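You operate a simulated robot arm through the tools that you are given. There is no shell and no other tool. Be economical: measure what you need, move in short steps, check, and stop when the job is done.

The job below is to be done with a simulated two-armed robot. You get a single attempt, and the scene is never put back.

## Task
Cool the hot tap body, move it to the ledge and load the waiting one.
Fine: cooling air off before you reach in; new body down on the red holder, outlet toward the belt. Set down upright: tap body.
Where things are to end (x, y in the base frame): tap body within 0.06 m of [1.11, -0.6].
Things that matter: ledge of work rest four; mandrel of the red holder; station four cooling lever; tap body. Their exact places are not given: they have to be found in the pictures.

The check looks at the end state, three seconds after you hand in, the way a careful person would. Anything else that was tipped, shoved, dropped, spilled or broken makes it a failure.

## Robot
Two 7-joint arms with fingered hands on one trunk, on a base that drives. Base frame: it is fixed to the floor where the robot stands at the start and does not move with it; the origin is under the middle of the robot, x ahead of it, y to its left, z up. Readings come in m, rad, newtons and seconds.
The left shoulder is at the start at [0.044, 0.182, 1.246], the right one opposite. With the tool pointing down near the work surface each hand reaches from about 0.1 to 0.76 m from the robot's upright axis, wherever it stands, measured 20 degrees to its own side. Places, roughly: ledge of work rest four [1.1, -0.6, 0.8]; mandrel of the red holder [1.2, -0.4, 0.8]; station four cooling lever [0.5, 0, 0.8]; tap body [1.25, -0.5, 0.75]. Payload 3.8 kg a hand.
The TCP of each hand is the grasp point between the finger pads, 0.03 m short of the fingertips. In the tool frame z runs along the fingers and y along their closing line. Largest opening 0.104 m; the body of the gripper starts 0.035 m behind the TCP. The gripper is a hand of 4 fingers: y runs from the thumb to the fingers, the wrist lies at [-0.017, -0.104, -0.178] in the tool frame, and closing takes about 1.5 s.
Orientation is that of the tool frame in the base frame, as a unit quaternion [x, y, z, w]. With the fingers straight down and the wrist toward the robot, the tool's x, y and z point along [0, 1, 0], [1, 0, 0] and [0, 0, -1] of the base frame.

## Interface
- The arms move only by the tool jog_arm. It takes "left_motion", "right_motion" or both (then of equal length, played together; a hand with none holds still); each is a list of rows, each a list of 2 entries, a list of its own where there are three numbers: the shift along the base's x, y, z in m, then the turn, a rotation vector about the base's x, y, z in rad. In form: [[[dx, dy, dz], [ax, ay, az]], ...]. A call has 1 to 12 rows; each row is the pose to reach, as a shift and turn from the pose commanded when the call began. "left_fingers" and "right_fingers" are, for a hand that has rows, the opening, from 0 (shut) to 1 (fully open), set as the call begins (left out, the last holds). A row lasts 0.2 s, in which the tool goes at most 0.05 m and 0.15 rad; a call with a longer step from one row to the next is refused whole, and so is a gripper value outside its range. Where a pose cannot be reached the arm comes as near as it can. A force on the tool above 40 N (or 10 N above the force at the start of the call, whichever is more), or a blocked arm, ends the call early, and 0.2 s more pass. Each finger travels about 0.072 m/s and halts on what it meets, pressing with about 28 N; the grip force reading is that of the motor and also rises with nothing between the fingers. The clock runs only during rows and for 0.2 s after the last one: add rows that repeat a pose to give the fingers time. It gives the time, the measured TCP pose, the force on the tool (base axes), the opening and the grip force at its end, in the units of the frame above (readings bear some noise), with the torque about the TCP (base axes, N m) and any sound that the robot's microphone picked up, and new pictures: "show" is both (left out), scene, wrist or none (wrist: the cameras of the hands that moved).
- Cameras (640 x 400 px; columns grow to the right, rows downward): "scene" is now at [0.116, -0.0083, 1.4052]; the picture's right is [-0.10, -0.99, 0.00], its down [-0.74, 0.08, -0.67] and it looks along [0.66, -0.07, -0.75] (base axes); focal length 257 px, centre (320, 200). "left" rides on the left gripper at [-0.066, -0.09, -0.126] in its tool frame; the picture's right is [-0.78, -0.30, 0.56], its down [0.57, -0.70, 0.42] and it looks along [0.27, 0.65, 0.71] (tool axes); focal length 275 px, centre (320, 200). "right" rides on the right gripper at [0.066, -0.09, -0.126] in its tool frame; the picture's right is [-0.78, 0.30, -0.56], its down [-0.57, -0.70, 0.42] and it looks along [-0.27, 0.65, 0.71] (tool axes); focal length 275 px, centre (320, 200).
- move_column(by): slides the trunk up (or, below 0, down) by that many m; the arms and the scene camera ride with it, the base frame stays. It gives what a move gives, with no picture.
- steer(legs): drives the robot by 1 to 6 legs, each [ahead, left, turn to the left] in m, m and rad, along the robot's own axes; the way and the turn of a leg run together, so that a leg with both is an arc; at most 1.5 m and 3.142 rad a leg. The arms and the cameras ride along, it lands a little off, and it stops where it bumps. It gives what a move gives, and a new picture of the scene camera.
- set_fingers(index, middle, ring, thumb_bend, thumb_turn, hand): sets how far each is bent, from 0 (flat) to 1 (curled in); at 0.3 the hand is open as for a grip, at 0.7 the pads meet at the TCP. One left out holds its place. A second passes; each finger stops where it meets its share of the squeeze, and holds until it gets a number again. A gripper value or a shape takes the hand back. It gives what a move gives, with no picture; readings hold the bend of each and the force on the fingers (four entries, about 0 where the hand has none), thumb and palm. thumb_turn goes from beside the hand (0) to across from the fingers (1), as for a grip.
- hand_shape(shape, hand): the hand has 4 fingers and takes this shape, open, in about a second: jaw (thumb against the fingers, like two jaws); tri (thumb and two fingers); tip (a fingertip pinch); poke (one finger out to press); point (the index stretched); flat (the hand flat); cup (the hand cupped); fist (a fist). The gripper value then closes the fingers along that shape, each until it touches; the sizes above hold for jaw. It gives what a move gives, with no picture.
- head_to(pan, tilt): turns the head with the scene camera to pan (to the left, within 1.501 rad either way) and tilt (down, from -0.506 to 1.204), counted from straight ahead of the robot. It gives what a move gives, and a new picture of the scene camera.
- point_at(camera, pixels): for up to 12 pixels [column, row] of the newest picture of that camera ("zoom" is the newest enlarged one), the place [x, y, z] in the base frame of the surface seen there, good to about 0.002 m. No time passes.
- enlarge(camera, box): a new picture of the part [left, top, right, bottom] of that camera's present view, enlarged. No time passes.
- finish_job(): hands the job in; it is judged then, once.

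Go step by step. Measure first, check grasps and placings, and put right what went wrong. The budget is 80 turns and 260 pictures, counting those below and the enlarged ones. Unless the task says otherwise, let go and move clear before handing in, and close with one line.

The tools are called after ">>>" as name(argument=value, ...) on one line, values as JSON. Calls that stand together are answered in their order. jog_arm: Moves the arms, as the interface text tells. Its arguments: {"type":"object","properties":{"left_motion":{"type":"array","items":{"type":"array"}},"left_fingers":{"type":"number"},"right_motion":{"type":"array","items":{"type":"array"}},"right_fingers":{"type":"number"},"show":{"type":"string","enum":["both","scene","wrist","none"]}},"required":[]} The other tools are called the same way: move_column (by) slides the trunk up or down; hand_shape (shape, hand) gives the hand a shape; set_fingers (index, middle, ring, thumb_bend, thumb_turn, hand) moves the fingers one by one; steer (legs) drives the base; head_to (pan, tilt) turns the head that bears the scene camera; point_at (camera, pixels) gives the place of the surface under pixels of a picture; enlarge (camera, box) takes an enlarged picture of a part of a camera's view; finish_job () hands the job in.

At the start:

```text
time: 0.0
left_tcp_pos: [0.3377, 0.1402, 0.9215]
left_tcp_rot: [0.707, 0.707, 0.001, 0.0]
left_contact_force: [-0.2, -0.6, -0.1]
left_torque: [-0.02, 0.01, -0.01]
left_grip_width: 0.1037
left_grip_force: 0.0
left_shape: jaw
left_bend: [0.3, 0.3, 0.3, 0.3, 0.97]
left_finger forces: [0.1, 0.0, 0.0, 0.0, 0.0, 0.1]
right_tcp_pos: [0.5302, -0.1895, 0.9619]
right_tcp_rot: [0.707, 0.707, 0.0, 0.001]
right_contact_force: [0.7, -1.3, -0.1]
right_torque: [0.01, -0.02, -0.05]
right_grip_width: 0.1034
right_grip_force: 0.0
right_shape: jaw
right_bend: [0.3, 0.3, 0.3, 0.3, 0.97]
right_finger forces: [0.0, 0.1, 0.0, 0.0, 0.0, 0.1]
trunk travel left (down, up): [-0.398, 0.358]
robot x, y, heading: [0.0006, 0.0021, -0.001]
head pan, tilt: [-0.101, 0.841]
```

scene: 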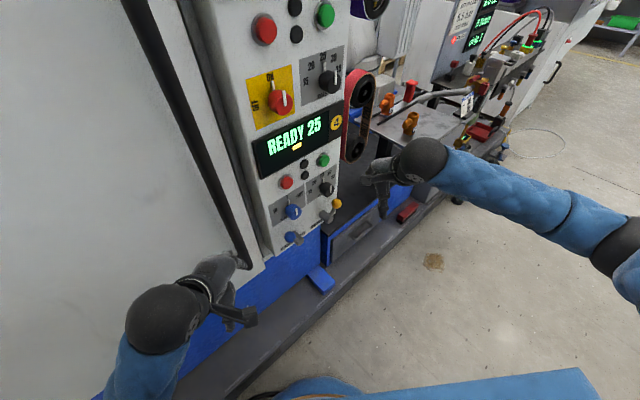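
right: 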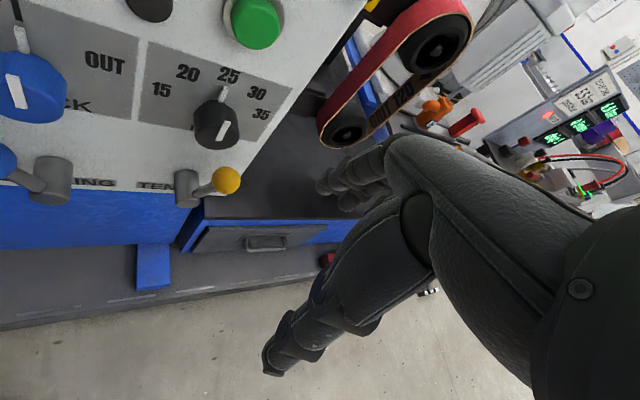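
left: 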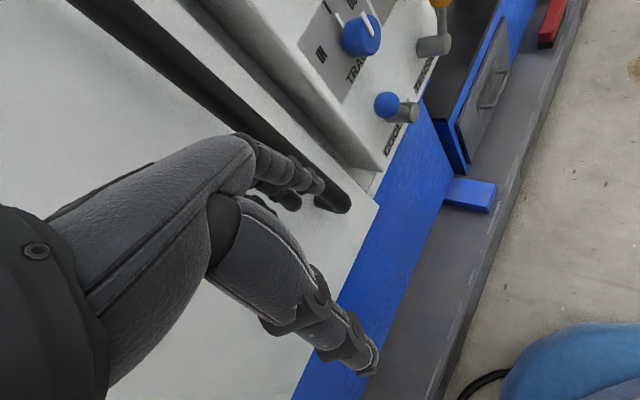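

The scene picture shows a control panel (READY 25) with levers at (293,238) and (328,214), and orange tap bodies around (388,103) and (410,123). I'll enlarge these parts first.

>>> enlarge(camera="scene", box=[240, 60, 400, 260])

>>> enlarge(camera="scene", box=[330, 40, 530, 165])

>>> enlarge(camera="left", box=[260, 0, 500, 220])

```text
2.00 times, centred on (320, 160) of scene
```

zoom: 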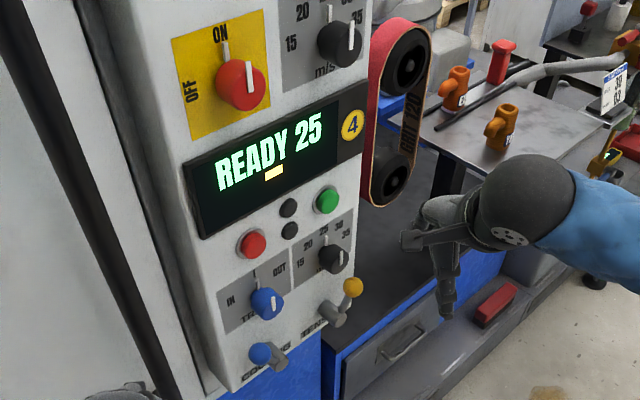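

```text
3.20 times, centred on (430, 102) of scene
```

zoom: 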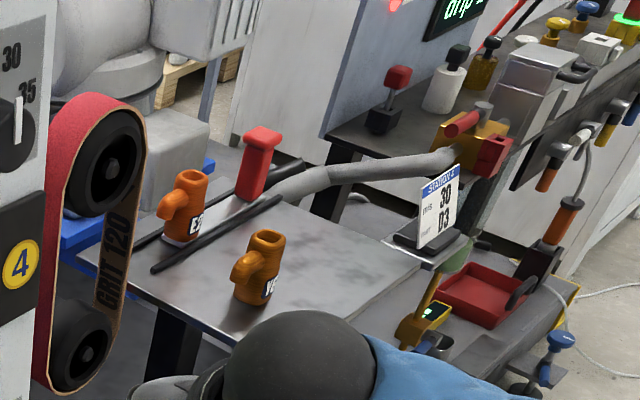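

```text
1.82 times, centred on (380, 110) of left
```

zoom: 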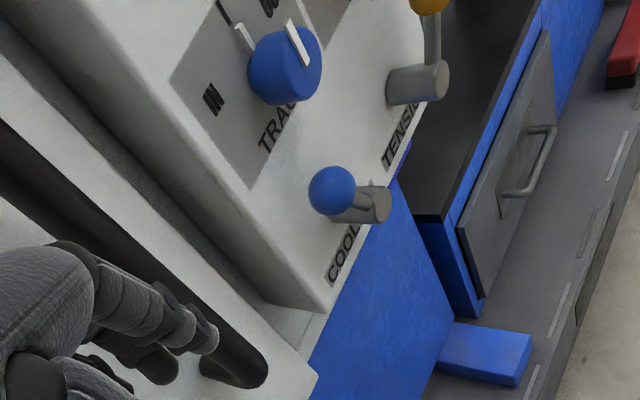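

The enlargements show the blue-knobbed COOLING lever under the panel, two orange bodies on a table, a red post and a grey hose. I'll measure them.

>>> point_at(camera="zoom", pixels=[[332, 190], [374, 204], [345, 260], [430, 85]])

>>> point_at(camera="scene", pixels=[[388, 97], [410, 117], [410, 84], [408, 135], [440, 125], [385, 105], [465, 100], [400, 102], [388, 135]])

>>> head_to(pan=-0.5, tilt=0.5)

```text
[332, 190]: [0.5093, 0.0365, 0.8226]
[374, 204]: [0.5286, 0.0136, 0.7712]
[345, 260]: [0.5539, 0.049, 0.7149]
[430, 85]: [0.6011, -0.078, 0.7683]
```

```text
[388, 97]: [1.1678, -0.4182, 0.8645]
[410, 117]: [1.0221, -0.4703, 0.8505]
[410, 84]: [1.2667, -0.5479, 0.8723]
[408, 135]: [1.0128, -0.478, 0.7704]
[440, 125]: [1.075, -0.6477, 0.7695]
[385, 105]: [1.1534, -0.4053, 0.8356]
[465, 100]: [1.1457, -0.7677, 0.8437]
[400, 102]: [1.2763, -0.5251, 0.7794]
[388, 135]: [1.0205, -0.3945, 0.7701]
```

```text
time: 0.9
left_tcp_pos: [0.3357, 0.1403, 0.9214]
left_tcp_rot: [0.707, 0.708, 0.0, 0.0]
left_contact_force: [-0.5, 1.1, 0.4]
left_torque: [0.04, 0.01, 0.01]
left_grip_width: 0.1039
left_grip_force: 0.1
left_shape: jaw
left_bend: [0.3, 0.3, 0.3, 0.3, 0.97]
left_finger forces: [0.0, 0.1, 0.0, 0.1, 0.1, 0.1]
right_tcp_pos: [0.5307, -0.1884, 0.9612]
right_tcp_rot: [0.707, 0.707, 0.001, 0.001]
right_contact_force: [-1.0, -0.6, 0.8]
right_torque: [0.01, 0.02, 0.02]
right_grip_width: 0.1036
right_grip_force: 0.1
right_shape: jaw
right_bend: [0.3, 0.3, 0.3, 0.3, 0.97]
right_finger forces: [0.0, 0.0, 0.0, 0.1, 0.1, 0.1]
trunk travel left (down, up): [-0.398, 0.358]
robot x, y, heading: [0.0017, -0.0006, -0.003]
head pan, tilt: [-0.499, 0.499]
```

scene: 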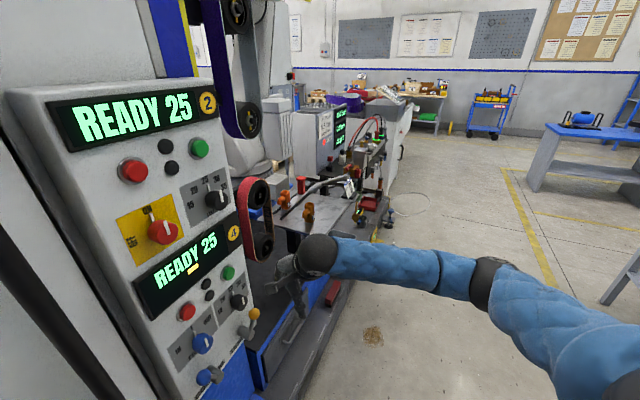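

The table lies beyond the right hand and is partly hidden. I'll enlarge this view before moving.

>>> enlarge(camera="scene", box=[260, 160, 420, 260])

>>> enlarge(camera="scene", box=[120, 250, 280, 400])

>>> point_at(camera="scene", pixels=[[372, 335], [325, 335], [300, 370], [372, 240], [390, 225], [330, 290]])

```text
4.00 times, centred on (340, 210) of scene
```

zoom: 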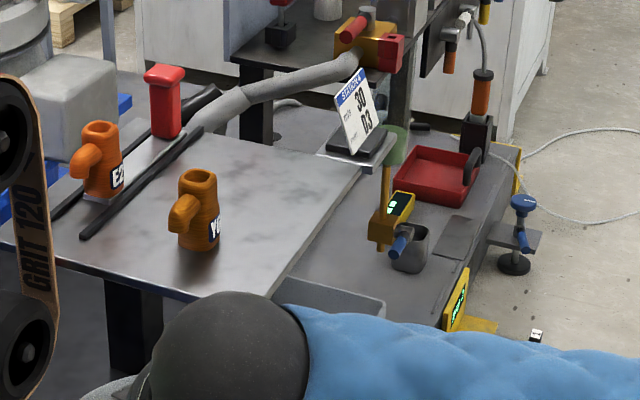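

```text
2.67 times, centred on (200, 325) of scene
```

zoom: 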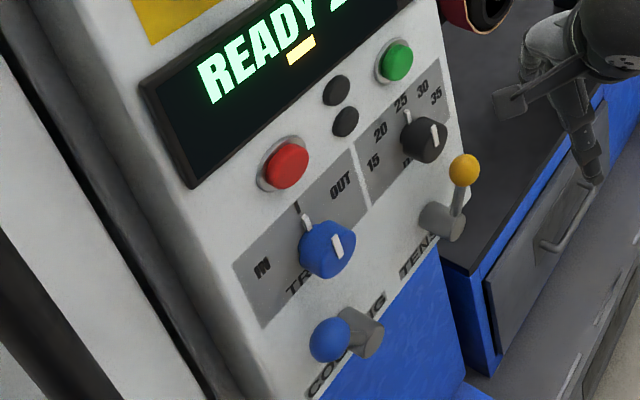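

```text
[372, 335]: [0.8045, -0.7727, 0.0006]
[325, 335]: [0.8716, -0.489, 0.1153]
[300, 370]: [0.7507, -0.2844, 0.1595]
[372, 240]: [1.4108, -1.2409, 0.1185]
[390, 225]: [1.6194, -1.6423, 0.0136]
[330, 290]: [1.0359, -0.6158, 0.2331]
```

I now need a close look at the lever, so I'll tilt the head down toward it.

>>> head_to(pan=0.05, tilt=0.95)

>>> enlarge(camera="scene", box=[260, 130, 420, 230])

```text
time: 1.8
left_tcp_pos: [0.3371, 0.1406, 0.9211]
left_tcp_rot: [0.707, 0.707, 0.0, 0.0]
left_contact_force: [0.4, 0.9, -0.1]
left_torque: [-0.02, -0.01, 0.04]
left_grip_width: 0.1037
left_grip_force: 0.1
left_shape: jaw
left_bend: [0.3, 0.3, 0.3, 0.3, 0.97]
left_finger forces: [0.0, 0.1, 0.0, 0.1, 0.1, 0.0]
right_tcp_pos: [0.5301, -0.1881, 0.9605]
right_tcp_rot: [0.707, 0.707, -0.001, 0.0]
right_contact_force: [0.9, -0.6, -0.2]
right_torque: [-0.01, -0.01, 0.01]
right_grip_width: 0.104
right_grip_force: 0.0
right_shape: jaw
right_bend: [0.3, 0.3, 0.3, 0.3, 0.97]
right_finger forces: [0.0, 0.1, 0.1, 0.1, 0.0, 0.0]
trunk travel left (down, up): [-0.398, 0.358]
robot x, y, heading: [0.0013, -0.0002, 0.0]
head pan, tilt: [0.051, 0.949]
```

scene: 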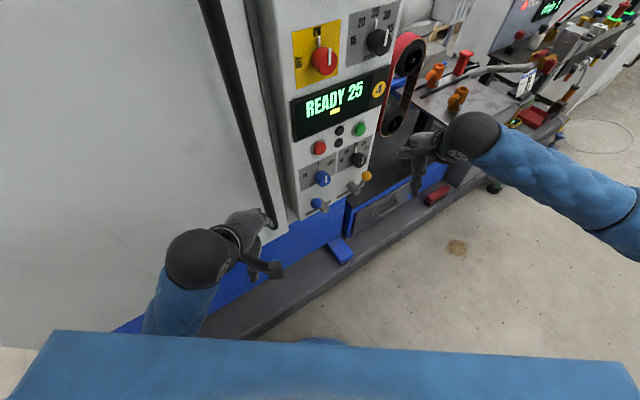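

```text
4.00 times, centred on (340, 180) of scene
```

zoom: 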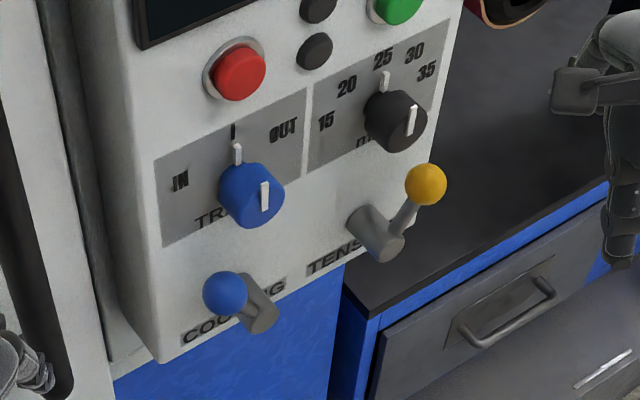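

The COOLING knob leans left of its hub and the TENSION knob leans right. I'll measure the lever geometry and read the labels.

>>> point_at(camera="zoom", pixels=[[225, 292], [262, 318], [250, 285], [184, 335], [285, 285], [425, 183], [390, 246], [350, 250], [160, 360], [240, 280], [215, 272]])

>>> enlarge(camera="left", box=[340, 0, 480, 200])

>>> enlarge(camera="scene", box=[410, 50, 540, 130])

```text
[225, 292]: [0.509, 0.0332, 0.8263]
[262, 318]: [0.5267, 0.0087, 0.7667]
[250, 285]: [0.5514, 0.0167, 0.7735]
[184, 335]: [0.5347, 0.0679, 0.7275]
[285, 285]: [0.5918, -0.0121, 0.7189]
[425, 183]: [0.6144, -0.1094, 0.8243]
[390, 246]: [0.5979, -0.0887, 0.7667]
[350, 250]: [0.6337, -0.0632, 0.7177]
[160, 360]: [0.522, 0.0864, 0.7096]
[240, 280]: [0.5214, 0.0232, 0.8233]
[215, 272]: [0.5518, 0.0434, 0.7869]
```

```text
2.00 times, centred on (410, 100) of left
```

zoom: 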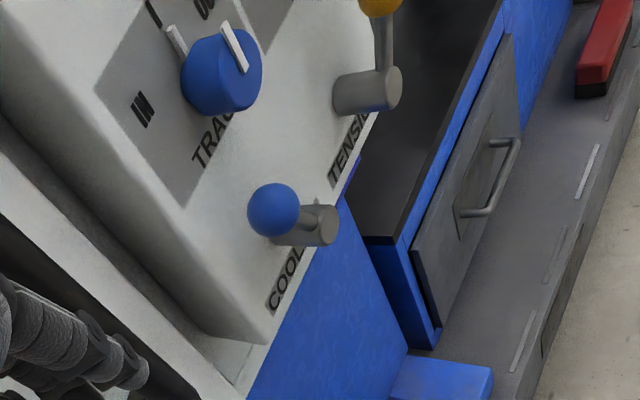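

```text
4.92 times, centred on (475, 90) of scene
```

zoom: 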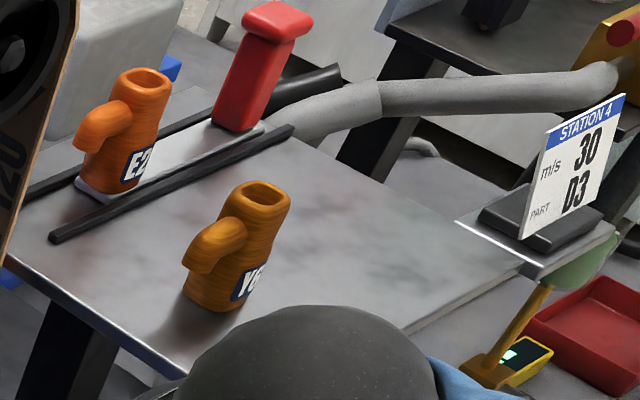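

The two levers are mirror images, so the cooling lever most likely turns about ±30° around its hub. The knob is near (0.517, 0.04, 0.82) and should move along u=(0.6,-0.8,0). I'll shape the left hand to poke and find its fingertip.

>>> hand_shape(hand="left", shape="poke")

>>> jog_arm(left_motion=[[[0, 0, 0.03], [0, -0.15, 0]], [[-0.02, 0, 0.04], [0, -0.3, 0]], [[-0.03, 0, 0.04], [0, -0.45, 0]], [[-0.03, 0, 0.04], [0, -0.45, 0]], [[-0.03, 0, 0.04], [0, -0.45, 0]]])

```text
time: 2.7
left_tcp_pos: [0.3361, 0.1402, 0.9213]
left_tcp_rot: [0.707, 0.707, 0.0, 0.0]
left_contact_force: [-0.4, -0.5, -0.1]
left_torque: [0.03, -0.02, 0.0]
left_grip_width: 0.0002
left_grip_force: 0.1
left_shape: poke
left_bend: [0.7, 0.7, 0.99, 1.0, 1.0]
left_finger forces: [0.0, 0.0, 0.0, 0.1, 0.0, 0.1]
right_tcp_pos: [0.5286, -0.1881, 0.961]
right_tcp_rot: [0.707, 0.707, 0.0, -0.001]
right_contact_force: [-0.2, -0.4, 0.0]
right_torque: [0.02, 0.0, 0.0]
right_grip_width: 0.1039
right_grip_force: 0.2
right_shape: jaw
right_bend: [0.3, 0.3, 0.3, 0.3, 0.97]
right_finger forces: [0.0, 0.1, 0.0, 0.0, 0.0, 0.0]
trunk travel left (down, up): [-0.398, 0.358]
robot x, y, heading: [0.0005, 0.0006, 0.001]
head pan, tilt: [0.051, 0.949]
```

```text
time: 4.1
left_tcp_pos: [0.3378, 0.1464, 0.9392]
left_tcp_rot: [0.671, 0.701, 0.183, 0.158]
left_contact_force: [0.6, -0.2, -0.5]
left_torque: [0.0, 0.0, -0.01]
left_grip_width: 0.0
left_grip_force: 0.1
left_shape: poke
left_bend: [0.7, 0.7, 0.99, 1.0, 1.0]
left_finger forces: [0.0, 0.0, 0.0, 0.0, 0.1, 0.0]
left hand out of reach, approached as far as the arm can: row 1, 2, 3, 4, 5
right_tcp_pos: [0.53, -0.1887, 0.9611]
right_tcp_rot: [0.707, 0.707, 0.0, 0.0]
right_contact_force: [0.2, 0.3, 0.0]
right_torque: [0.01, -0.01, -0.01]
right_grip_width: 0.1038
right_grip_force: 0.1
right_shape: jaw
right_bend: [0.3, 0.3, 0.3, 0.3, 0.97]
right_finger forces: [0.0, 0.0, 0.1, 0.0, 0.0, 0.0]
trunk travel left (down, up): [-0.398, 0.358]
robot x, y, heading: [0.0038, 0.0011, 0.005]
head pan, tilt: [0.051, 0.949]
stopped in row 5 (left hand): the arm was blocked; the commanded pose is now the measured one
```

scene: 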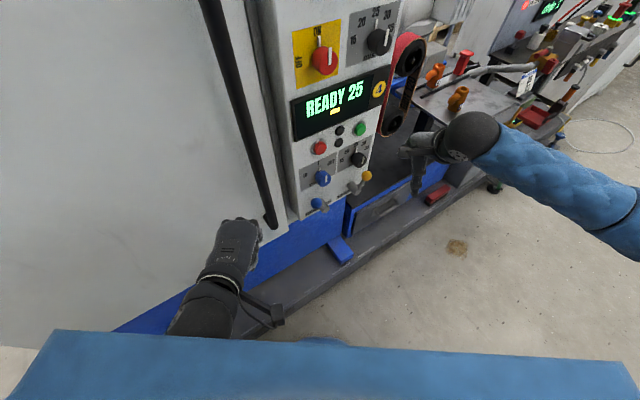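
left: 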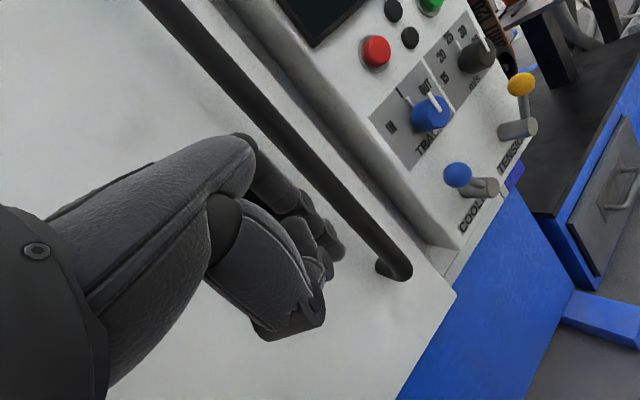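

The left hand is cramped against its shoulder and the machine wall. The right hand has open space, so I'll shape it to "point" and find its fingertip.

>>> hand_shape(hand="right", shape="point")

>>> jog_arm(right_motion=[[[-0.03, 0.02, 0], [0, 0, 0]], [[-0.06, 0.04, 0], [0, 0, 0]], [[-0.09, 0.06, 0], [0, 0, 0]]])

```text
time: 5.0
left_tcp_pos: [0.338, 0.1453, 0.9391]
left_tcp_rot: [0.672, 0.701, 0.182, 0.158]
left_contact_force: [-0.7, -0.4, 0.3]
left_torque: [0.0, 0.0, -0.01]
left_grip_width: 0.0
left_grip_force: 0.2
left_shape: poke
left_bend: [0.7, 0.7, 0.99, 1.0, 1.0]
left_finger forces: [0.0, 0.0, 0.0, 0.1, 0.0, 0.0]
right_tcp_pos: [0.5297, -0.1883, 0.9605]
right_tcp_rot: [0.707, 0.707, 0.0, 0.0]
right_contact_force: [1.0, 0.6, 0.6]
right_torque: [-0.02, 0.03, 0.02]
right_grip_width: 0.0
right_grip_force: 0.1
right_shape: point
right_bend: [0.2, 1.0, 1.0, 0.99, 0.87]
right_finger forces: [0.0, 0.0, 0.0, 0.1, 0.1, 0.1]
trunk travel left (down, up): [-0.398, 0.358]
robot x, y, heading: [-0.0006, -0.0003, -0.002]
head pan, tilt: [0.051, 0.949]
```

```text
time: 5.8
left_tcp_pos: [0.3361, 0.1452, 0.9394]
left_tcp_rot: [0.671, 0.701, 0.181, 0.158]
left_contact_force: [0.9, 0.3, 0.3]
left_torque: [0.01, -0.03, 0.01]
left_grip_width: 0.0001
left_grip_force: 0.1
left_shape: poke
left_bend: [0.7, 0.7, 0.99, 1.0, 1.0]
left_finger forces: [0.0, 0.1, 0.0, 0.0, 0.1, 0.0]
right_tcp_pos: [0.4383, -0.1263, 0.9614]
right_tcp_rot: [0.706, 0.708, -0.001, 0.0]
right_contact_force: [1.1, 0.2, -0.2]
right_torque: [0.0, -0.02, -0.02]
right_grip_width: 0.0001
right_grip_force: 0.0
right_shape: point
right_bend: [0.2, 1.0, 1.0, 0.99, 0.87]
right_finger forces: [0.0, 0.1, 0.0, 0.0, 0.0, 0.0]
trunk travel left (down, up): [-0.398, 0.358]
robot x, y, heading: [-0.0004, 0.0004, -0.002]
head pan, tilt: [0.051, 0.949]
```

scene: 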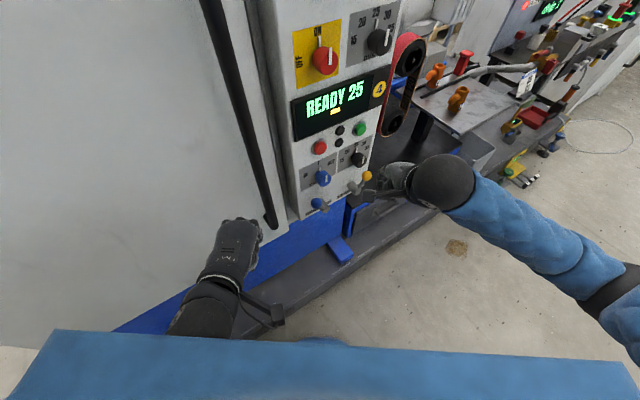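
right: 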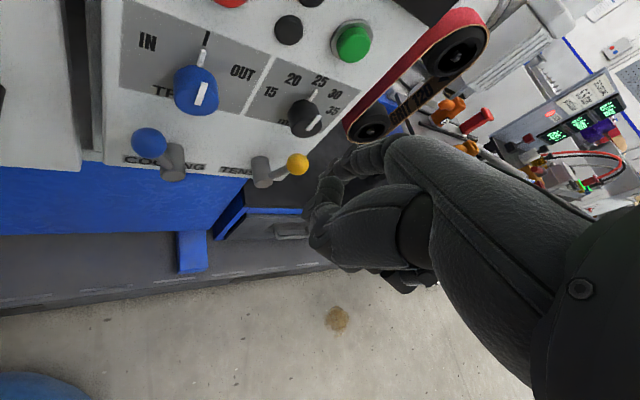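

The index finger shows in the right camera near (330,170). I'll measure along it.

>>> enlarge(camera="right", box=[240, 100, 460, 300])

>>> point_at(camera="right", pixels=[[322, 185], [318, 200], [340, 165], [312, 215], [390, 145], [320, 240], [150, 142], [170, 165]])

>>> enlarge(camera="scene", box=[300, 140, 460, 240])

```text
2.00 times, centred on (350, 200) of right
```

zoom: 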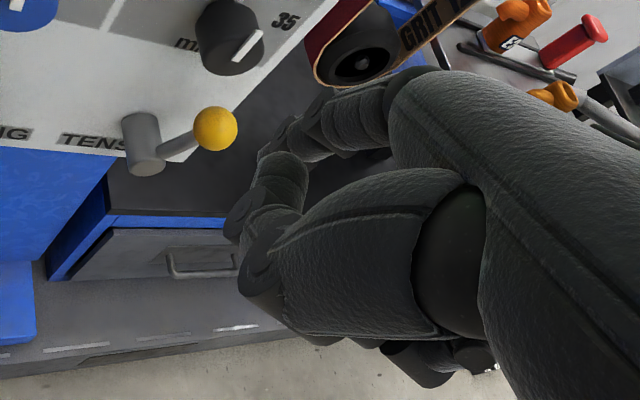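

```text
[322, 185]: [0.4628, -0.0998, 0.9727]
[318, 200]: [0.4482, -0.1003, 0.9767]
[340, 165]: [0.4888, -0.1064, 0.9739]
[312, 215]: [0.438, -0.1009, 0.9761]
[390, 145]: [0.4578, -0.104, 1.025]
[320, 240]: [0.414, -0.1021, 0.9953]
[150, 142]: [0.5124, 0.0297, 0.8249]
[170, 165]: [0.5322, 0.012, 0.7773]
```

```text
4.00 times, centred on (380, 190) of scene
```

zoom: 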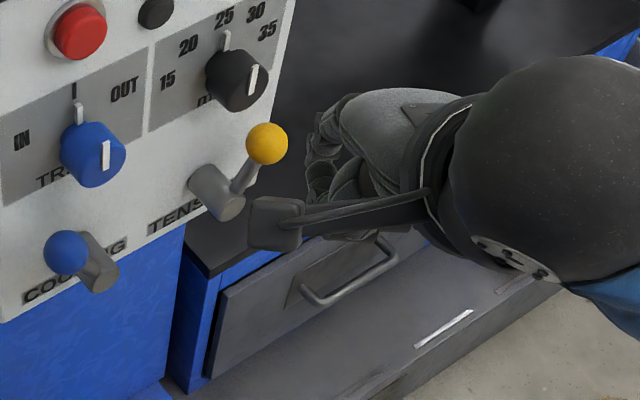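

The closed-hand geometry is easier to use: left hand with its closing line along u, bracketing the knob. I'll check the clearances to the black rail, the frame and the TRA knob first.

>>> point_at(camera="left", pixels=[[395, 268], [300, 150], [200, 30], [380, 200], [440, 245], [420, 300], [432, 115], [425, 120], [375, 50], [340, 80]])

>>> point_at(camera="scene", pixels=[[268, 222], [255, 180], [240, 130], [285, 190], [293, 215], [322, 178], [220, 150], [280, 150]])

```text
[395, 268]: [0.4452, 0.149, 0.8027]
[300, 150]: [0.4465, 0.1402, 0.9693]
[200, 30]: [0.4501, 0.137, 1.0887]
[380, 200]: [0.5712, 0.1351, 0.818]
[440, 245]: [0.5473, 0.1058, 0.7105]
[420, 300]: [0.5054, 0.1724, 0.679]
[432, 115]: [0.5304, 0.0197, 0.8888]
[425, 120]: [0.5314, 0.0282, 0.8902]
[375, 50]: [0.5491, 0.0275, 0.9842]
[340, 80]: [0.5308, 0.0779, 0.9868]
```

```text
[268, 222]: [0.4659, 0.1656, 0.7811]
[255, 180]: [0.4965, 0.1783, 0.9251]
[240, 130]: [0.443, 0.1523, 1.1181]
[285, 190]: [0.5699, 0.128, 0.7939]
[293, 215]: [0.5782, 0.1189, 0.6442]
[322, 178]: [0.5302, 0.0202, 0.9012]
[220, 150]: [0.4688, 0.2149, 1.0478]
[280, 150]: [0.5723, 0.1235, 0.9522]
```

The rail stands at (0.445, 0.145), which is too tight for the left hand. I'll use a single extended right-hand finger instead, so I'll set it and look at it.

>>> set_fingers(hand="right", index=0.55, middle=1.0, ring=1.0, thumb_bend=1.0, thumb_turn=0.5)

>>> jog_arm(right_motion=[[[-0.03, 0, 0.03], [0, -0.15, 0]], [[-0.05, 0, 0.05], [0, -0.3, 0]]])

>>> enlarge(camera="scene", box=[300, 140, 460, 240])

```text
time: 6.8
left_tcp_pos: [0.3377, 0.145, 0.9386]
left_tcp_rot: [0.671, 0.701, 0.181, 0.158]
left_contact_force: [0.2, 0.0, -0.5]
left_torque: [0.01, 0.01, -0.01]
left_grip_width: 0.0
left_grip_force: 0.1
left_shape: poke
left_bend: [0.7, 0.7, 0.99, 1.0, 1.0]
left_finger forces: [0.0, 0.0, 0.1, 0.0, 0.0, 0.1]
right_tcp_pos: [0.4381, -0.1262, 0.9617]
right_tcp_rot: [0.707, 0.708, 0.0, 0.0]
right_contact_force: [0.4, -0.4, -0.7]
right_torque: [-0.01, 0.01, 0.02]
right_grip_width: 0.036
right_grip_force: 0.1
right_shape: fingers
right_bend: [0.55, 1.0, 1.0, 1.0, 0.51]
right_finger forces: [0.1, 0.1, 0.1, 0.0, 0.0, 0.0]
trunk travel left (down, up): [-0.398, 0.358]
robot x, y, heading: [0.0018, 0.0052, 0.004]
head pan, tilt: [0.051, 0.949]
```

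```text
time: 7.4
left_tcp_pos: [0.3363, 0.1458, 0.94]
left_tcp_rot: [0.67, 0.702, 0.182, 0.157]
left_contact_force: [-0.5, 0.7, 1.2]
left_torque: [-0.02, -0.02, 0.02]
left_grip_width: 0.0001
left_grip_force: 0.1
left_shape: poke
left_bend: [0.7, 0.7, 0.99, 1.0, 1.0]
left_finger forces: [0.0, 0.0, 0.1, 0.1, 0.1, 0.0]
right_tcp_pos: [0.3986, -0.1248, 1.0096]
right_tcp_rot: [0.699, 0.699, 0.104, 0.106]
right_contact_force: [0.4, 0.5, -0.2]
right_torque: [-0.01, 0.01, -0.01]
right_grip_width: 0.036
right_grip_force: 0.2
right_shape: fingers
right_bend: [0.55, 1.0, 1.0, 1.0, 0.51]
right_finger forces: [0.0, 0.0, 0.0, 0.1, 0.1, 0.1]
right hand out of reach, approached as far as the arm can: row 2
trunk travel left (down, up): [-0.398, 0.358]
robot x, y, heading: [-0.0014, 0.0031, -0.003]
head pan, tilt: [0.051, 0.949]
```

scene: 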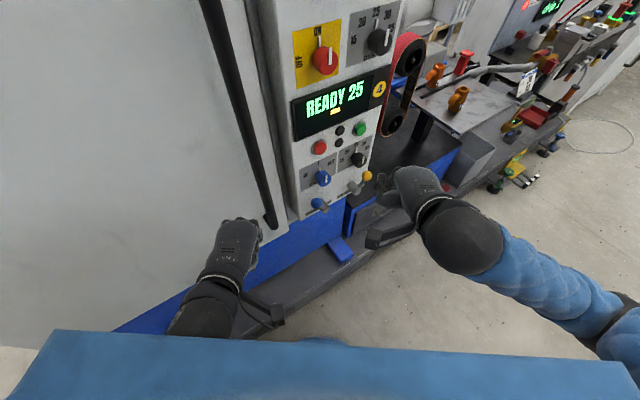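
right: 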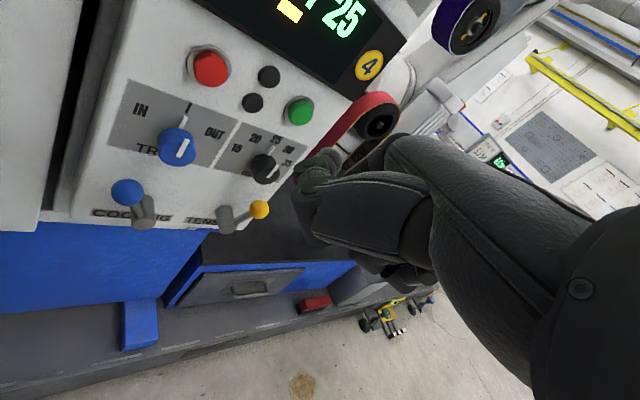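

```text
4.00 times, centred on (380, 190) of scene
```

zoom: 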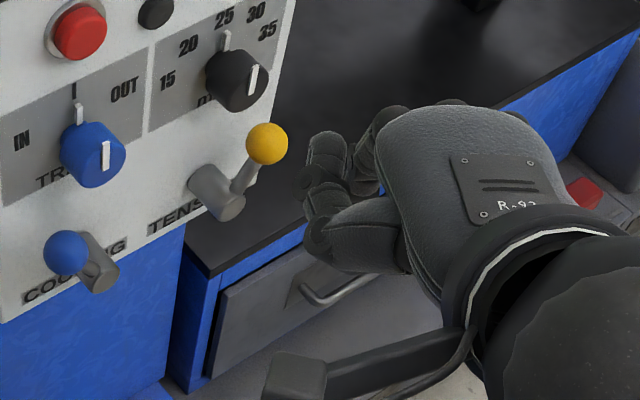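

The robot stands at an angle to the panel, which limits the hand's tilt. I'll move it right and turn 0.64 rad left so it faces the panel squarely.

>>> steer(legs=[[0.0, -0.41, 0], [0, 0, 0.64], [0.1, 0, 0]])

>>> hand_shape(hand="left", shape="jaw")

>>> head_to(pan=0.2, tilt=0.9)

```text
time: 12.4
left_tcp_pos: [0.263, -0.0236, 0.9371]
left_tcp_rot: [0.416, 0.877, 0.222, 0.092]
left_contact_force: [-0.3, -0.3, -0.4]
left_torque: [0.02, 0.02, 0.0]
left_grip_width: 0.0
left_grip_force: 0.1
left_shape: poke
left_bend: [0.7, 0.7, 0.99, 1.0, 1.0]
left_finger forces: [0.0, 0.0, 0.0, 0.0, 0.0, 0.0]
right_tcp_pos: [0.4742, -0.2023, 1.008]
right_tcp_rot: [0.444, 0.884, 0.132, 0.067]
right_contact_force: [0.3, -0.5, -0.6]
right_torque: [-0.02, 0.01, 0.0]
right_grip_width: 0.0361
right_grip_force: 0.0
right_shape: fingers
right_bend: [0.55, 1.0, 1.0, 1.0, 0.51]
right_finger forces: [0.1, 0.0, 0.1, 0.0, 0.0, 0.1]
trunk travel left (down, up): [-0.398, 0.358]
robot x, y, heading: [0.0785, -0.3394, 0.645]
head pan, tilt: [0.051, 0.949]
```

scene: 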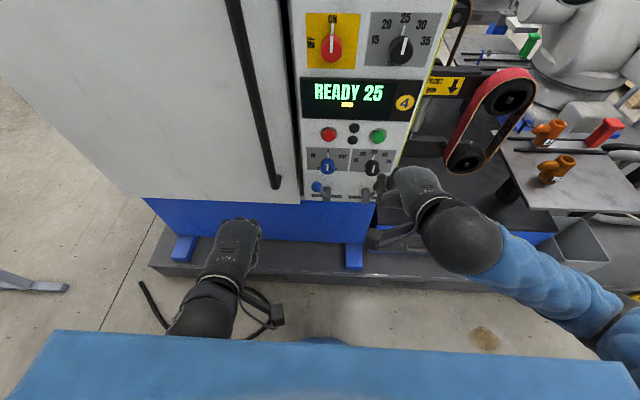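

```text
time: 13.3
left_tcp_pos: [0.2627, -0.0218, 0.9407]
left_tcp_rot: [0.416, 0.877, 0.222, 0.092]
left_contact_force: [-0.1, 0.4, 0.2]
left_torque: [-0.02, 0.02, -0.01]
left_grip_width: 0.104
left_grip_force: 0.0
left_shape: jaw
left_bend: [0.3, 0.3, 0.3, 0.3, 0.97]
left_finger forces: [0.1, 0.1, 0.1, 0.1, 0.0, 0.0]
right_tcp_pos: [0.4735, -0.2029, 1.0084]
right_tcp_rot: [0.443, 0.884, 0.133, 0.068]
right_contact_force: [-0.1, 0.1, -0.1]
right_torque: [-0.01, 0.02, -0.02]
right_grip_width: 0.0361
right_grip_force: 0.1
right_shape: fingers
right_bend: [0.55, 1.0, 1.0, 1.0, 0.51]
right_finger forces: [0.0, 0.0, 0.0, 0.1, 0.1, 0.0]
trunk travel left (down, up): [-0.398, 0.358]
robot x, y, heading: [0.0763, -0.3397, 0.646]
head pan, tilt: [0.051, 0.949]
```

```text
time: 14.0
left_tcp_pos: [0.2614, -0.0233, 0.94]
left_tcp_rot: [0.416, 0.877, 0.223, 0.092]
left_contact_force: [0.2, 0.5, -0.3]
left_torque: [0.01, -0.01, 0.01]
left_grip_width: 0.1038
left_grip_force: 0.1
left_shape: jaw
left_bend: [0.3, 0.3, 0.3, 0.3, 0.97]
left_finger forces: [0.1, 0.0, 0.0, 0.0, 0.0, 0.1]
right_tcp_pos: [0.4731, -0.203, 1.0092]
right_tcp_rot: [0.444, 0.884, 0.133, 0.067]
right_contact_force: [-0.1, 0.1, 0.7]
right_torque: [0.02, 0.0, -0.02]
right_grip_width: 0.0362
right_grip_force: 0.0
right_shape: fingers
right_bend: [0.55, 1.0, 1.0, 1.0, 0.51]
right_finger forces: [0.0, 0.1, 0.1, 0.0, 0.0, 0.1]
trunk travel left (down, up): [-0.398, 0.358]
robot x, y, heading: [0.078, -0.3415, 0.64]
head pan, tilt: [0.201, 0.901]
```

scene: 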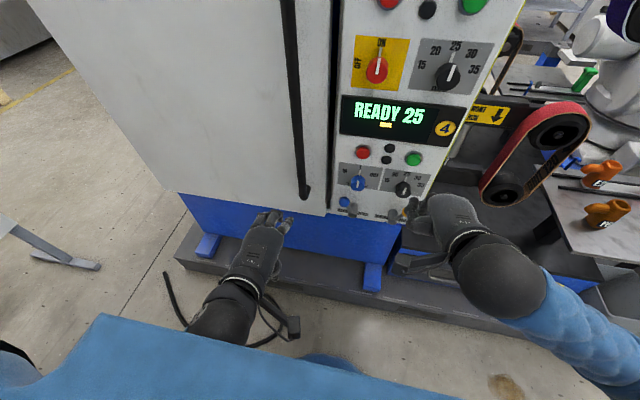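

The robot now faces the panel, with the knob about 0.58 m ahead of it. I'll close the left jaw and bring the hand halfway toward the knob's left side with a bit more tilt.

>>> jog_arm(left_motion=[[[0.03, 0.015, 0], [0.0, 0.0, 0]], [[0.06, 0.03, 0], [0.06, -0.08, 0]], [[0.09, 0.045, 0], [0.09, -0.12, 0]], [[0.12, 0.06, -0.01], [0.12, -0.16, 0]], [[0.14, 0.07, -0.02], [0.15, -0.2, 0]], [[0.14, 0.07, -0.02], [0.15, -0.2, 0]], [[0.14, 0.07, -0.02], [0.15, -0.2, 0]]], left_fingers=0)

>>> enlarge(camera="scene", box=[270, 150, 430, 250])

```text
time: 15.6
left_tcp_pos: [0.3937, 0.0496, 0.9111]
left_tcp_rot: [0.406, 0.842, 0.33, 0.131]
left_contact_force: [-0.2, -0.3, 0.5]
left_torque: [0.03, 0.0, -0.02]
left_grip_width: 0.0
left_grip_force: 28.0
left_shape: jaw
left_bend: [0.7, 0.7, 0.7, 0.49, 1.0]
left_finger forces: [0.0, 0.0, 0.0, 0.0, 0.0, 0.0]
right_tcp_pos: [0.474, -0.2036, 1.009]
right_tcp_rot: [0.444, 0.884, 0.132, 0.068]
right_contact_force: [0.5, -0.4, -0.1]
right_torque: [0.03, -0.02, -0.01]
right_grip_width: 0.0364
right_grip_force: 0.0
right_shape: fingers
right_bend: [0.55, 1.0, 1.0, 1.0, 0.51]
right_finger forces: [0.0, 0.0, 0.1, 0.1, 0.0, 0.0]
trunk travel left (down, up): [-0.398, 0.358]
robot x, y, heading: [0.08, -0.3417, 0.64]
head pan, tilt: [0.201, 0.901]
```

scene: 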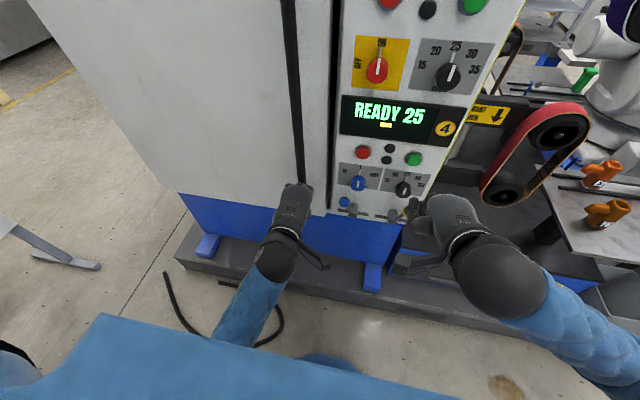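
left: 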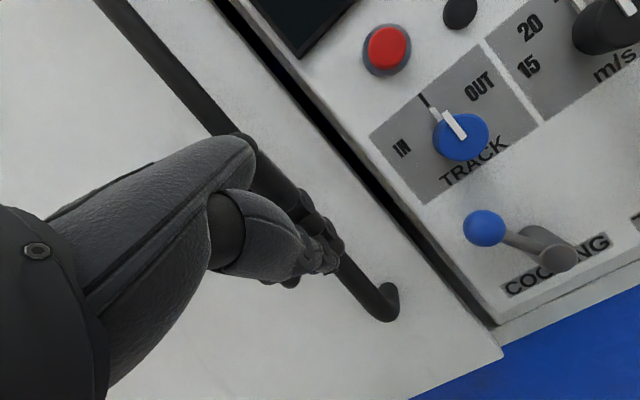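

```text
4.00 times, centred on (350, 200) of scene
```

zoom: 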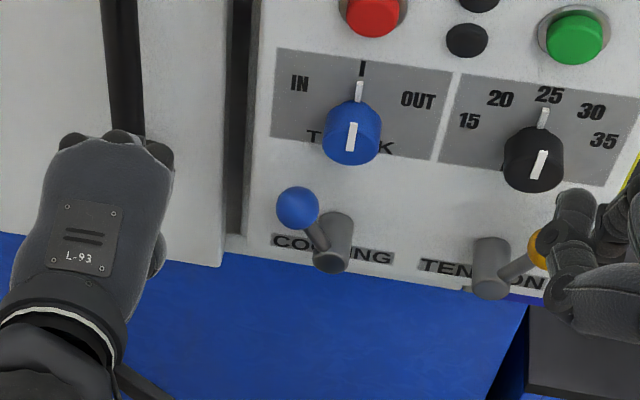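

The hand is left of the knob in both views. I'll move the fingertips to the knob's left side at knob height.

>>> jog_arm(left_motion=[[[0.02, 0.003, -0.025], [0, 0, 0]], [[0.035, 0.008, -0.05], [0, 0, 0]], [[0.055, 0.015, -0.065], [0, 0, 0]], [[0.074, 0.023, -0.07], [0, 0, 0]], [[0.074, 0.023, -0.07], [0, 0, 0]]])

>>> enlarge(camera="scene", box=[270, 150, 430, 250])

```text
time: 16.2
left_tcp_pos: [0.3897, 0.0924, 0.8488]
left_tcp_rot: [0.441, 0.82, 0.359, 0.073]
left_contact_force: [-0.1, 0.2, -0.4]
left_torque: [0.01, 0.03, 0.02]
left_grip_width: 0.0
left_grip_force: 27.8
left_shape: jaw
left_bend: [0.7, 0.7, 0.7, 0.49, 1.0]
left_finger forces: [0.1, 0.0, 0.0, 0.0, 0.0, 0.0]
right_tcp_pos: [0.4719, -0.2045, 1.0081]
right_tcp_rot: [0.444, 0.884, 0.132, 0.067]
right_contact_force: [0.3, 0.9, -0.2]
right_torque: [0.0, -0.03, -0.03]
right_grip_width: 0.0361
right_grip_force: 0.2
right_shape: fingers
right_bend: [0.55, 1.0, 1.0, 1.0, 0.51]
right_finger forces: [0.0, 0.0, 0.1, 0.1, 0.0, 0.1]
trunk travel left (down, up): [-0.398, 0.358]
robot x, y, heading: [0.0819, -0.3427, 0.638]
head pan, tilt: [0.201, 0.901]
stopped in row 2 (left hand): the arm was blocked; the commanded pose is now the measured one
```

scene: 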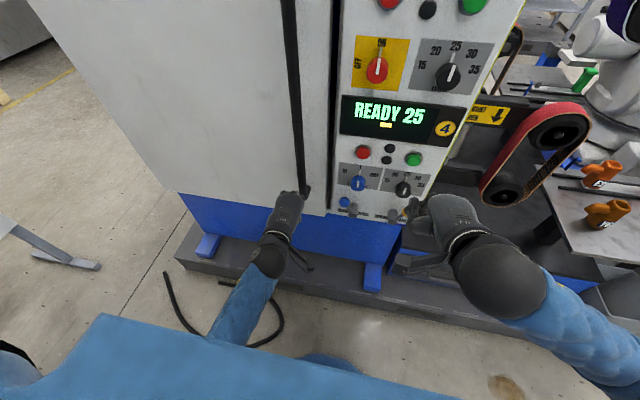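
left: 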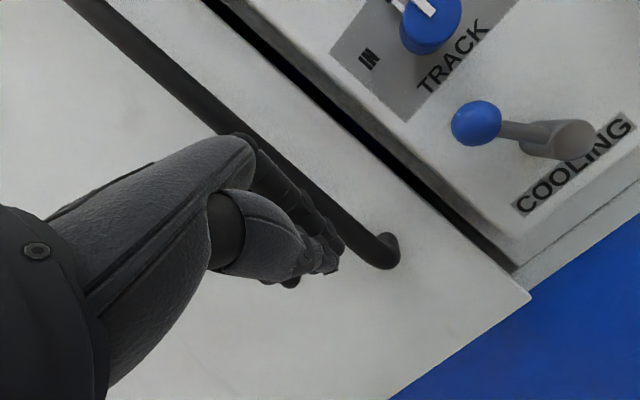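

```text
4.00 times, centred on (350, 200) of scene
```

zoom: 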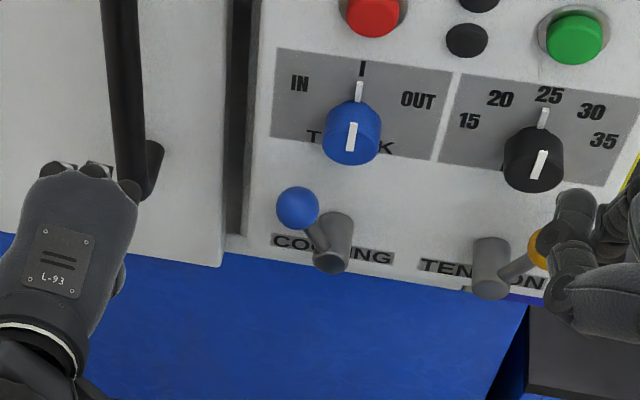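

The left arm was blocked by its own posture: the shoulder is too high for this tilt, and no contact force shows. I'll back off 0.12 m and lower the trunk so the tilted hand becomes easy.

>>> steer(legs=[[-0.12, 0, 0]])

>>> move_column(by=-0.25)

>>> jog_arm(left_motion=[[[0.02, -0.03, 0.04], [0, 0, 0]], [[0.04, -0.05, 0.08], [0, 0, 0]], [[0.05, -0.06, 0.12], [0, 0, 0]], [[0.06, -0.06, 0.16], [0, 0, 0]], [[0.06, -0.06, 0.16], [0, 0, -0.12]]])

```text
time: 17.4
left_tcp_pos: [0.2917, 0.0202, 0.8488]
left_tcp_rot: [0.44, 0.82, 0.359, 0.073]
left_contact_force: [0.2, -0.4, 0.0]
left_torque: [-0.01, -0.03, 0.0]
left_grip_width: 0.0002
left_grip_force: 27.7
left_shape: jaw
left_bend: [0.7, 0.7, 0.7, 0.49, 1.0]
left_finger forces: [0.0, 0.0, 0.0, 0.1, 0.0, 0.0]
right_tcp_pos: [0.3738, -0.2759, 1.0096]
right_tcp_rot: [0.442, 0.884, 0.133, 0.068]
right_contact_force: [-0.2, 0.1, 0.1]
right_torque: [0.02, -0.04, -0.02]
right_grip_width: 0.0358
right_grip_force: 0.1
right_shape: fingers
right_bend: [0.55, 1.0, 1.0, 1.0, 0.51]
right_finger forces: [0.0, 0.1, 0.0, 0.0, 0.0, 0.1]
trunk travel left (down, up): [-0.398, 0.358]
robot x, y, heading: [-0.0153, -0.4133, 0.638]
head pan, tilt: [0.201, 0.901]
```

scene: 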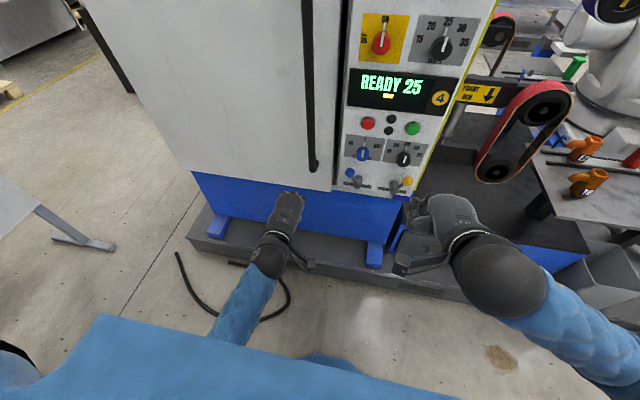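

```text
time: 19.6
left_tcp_pos: [0.2766, 0.0495, 0.6111]
left_tcp_rot: [0.475, 0.789, 0.388, 0.027]
left_contact_force: [-0.3, 0.0, -1.0]
left_torque: [-0.01, -0.03, 0.0]
left_grip_width: 0.0
left_grip_force: 27.5
left_shape: jaw
left_bend: [0.7, 0.7, 0.7, 0.49, 1.0]
left_finger forces: [0.1, 0.0, 0.0, 0.1, 0.0, 0.0]
right_tcp_pos: [0.3922, -0.2636, 0.7052]
right_tcp_rot: [0.447, 0.893, 0.044, 0.022]
right_contact_force: [0.6, -0.8, -0.3]
right_torque: [-0.02, 0.0, -0.01]
right_grip_width: 0.0361
right_grip_force: 0.1
right_shape: fingers
right_bend: [0.55, 1.0, 1.0, 1.0, 0.51]
right_finger forces: [0.0, 0.0, 0.0, 0.0, 0.0, 0.1]
trunk travel left (down, up): [-0.164, 0.592]
robot x, y, heading: [-0.0165, -0.4135, 0.641]
head pan, tilt: [0.201, 0.901]
stopped: the arm was blocked; the commanded pose is now the measured one
```

```text
refused: row 1 steps farther than a row can; nothing moved
```

The left hand rode down to z 0.61 and is slightly rolled. I'll raise it to lever height, square it to the panel, and stay 0.1 m out.

>>> jog_arm(left_motion=[[[0.0, -0.01, 0.045], [0, 0, 0]], [[0.02, -0.02, 0.085], [-0.1, -0.055, 0.01]], [[0.04, -0.025, 0.125], [-0.2, -0.11, 0.02]], [[0.06, -0.03, 0.165], [-0.293, -0.163, 0.033]], [[0.08, -0.035, 0.2], [-0.293, -0.163, 0.033]], [[0.11, -0.035, 0.23], [-0.293, -0.163, 0.033]], [[0.11, -0.035, 0.23], [-0.293, -0.163, 0.033]]])

>>> head_to(pan=0.15, tilt=0.6)

```text
time: 20.8
left_tcp_pos: [0.326, 0.0381, 0.7698]
left_tcp_rot: [0.455, 0.821, 0.333, 0.085]
left_contact_force: [-0.4, -0.4, -0.8]
left_torque: [-0.02, -0.02, 0.05]
left_grip_width: 0.0
left_grip_force: 27.6
left_shape: jaw
left_bend: [0.7, 0.7, 0.7, 0.49, 1.0]
left_finger forces: [0.1, 0.0, 0.0, 0.0, 0.0, 0.1]
right_tcp_pos: [0.3913, -0.2631, 0.7054]
right_tcp_rot: [0.448, 0.893, 0.044, 0.023]
right_contact_force: [-0.4, 0.4, 0.9]
right_torque: [0.0, -0.01, 0.03]
right_grip_width: 0.0361
right_grip_force: 0.0
right_shape: fingers
right_bend: [0.55, 1.0, 1.0, 1.0, 0.51]
right_finger forces: [0.1, 0.0, 0.1, 0.1, 0.1, 0.0]
trunk travel left (down, up): [-0.164, 0.592]
robot x, y, heading: [-0.0168, -0.4125, 0.648]
head pan, tilt: [0.201, 0.901]
stopped in row 5 (left hand): the arm was blocked; the commanded pose is now the measured one
```

scene: 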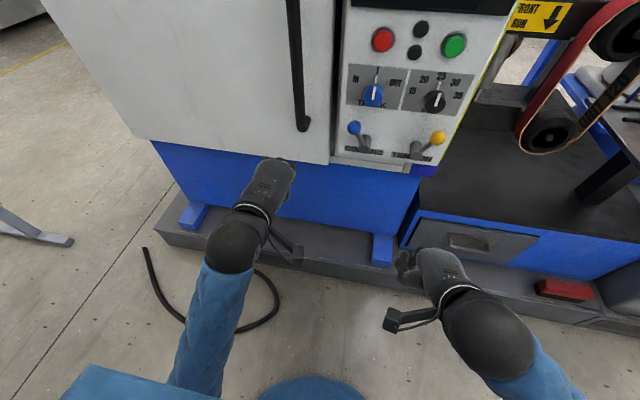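
left: 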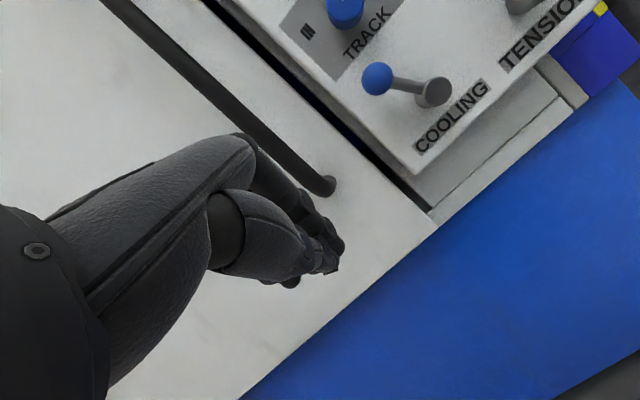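

```text
time: 21.6
left_tcp_pos: [0.3253, 0.0374, 0.77]
left_tcp_rot: [0.455, 0.821, 0.333, 0.087]
left_contact_force: [1.4, -0.2, -0.1]
left_torque: [-0.01, 0.0, 0.0]
left_grip_width: 0.0
left_grip_force: 28.1
left_shape: jaw
left_bend: [0.7, 0.7, 0.7, 0.49, 1.0]
left_finger forces: [0.0, 0.0, 0.1, 0.1, 0.0, 0.0]
right_tcp_pos: [0.3915, -0.2619, 0.7052]
right_tcp_rot: [0.448, 0.893, 0.044, 0.023]
right_contact_force: [0.5, -0.8, -0.7]
right_torque: [-0.03, -0.01, 0.0]
right_grip_width: 0.0363
right_grip_force: 0.0
right_shape: fingers
right_bend: [0.55, 1.0, 1.0, 1.0, 0.51]
right_finger forces: [0.0, 0.0, 0.1, 0.0, 0.0, 0.0]
trunk travel left (down, up): [-0.164, 0.592]
robot x, y, heading: [-0.0185, -0.4164, 0.639]
head pan, tilt: [0.15, 0.6]
```

scene: 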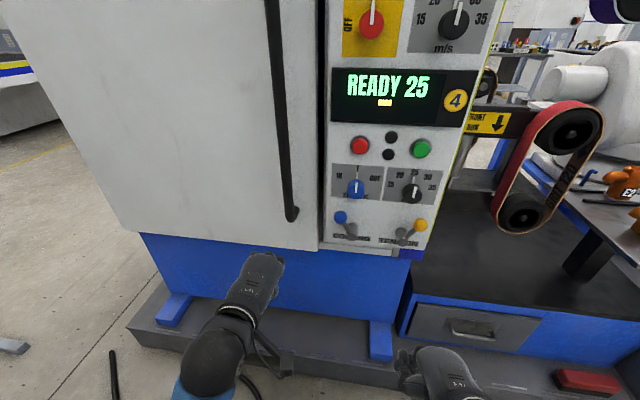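

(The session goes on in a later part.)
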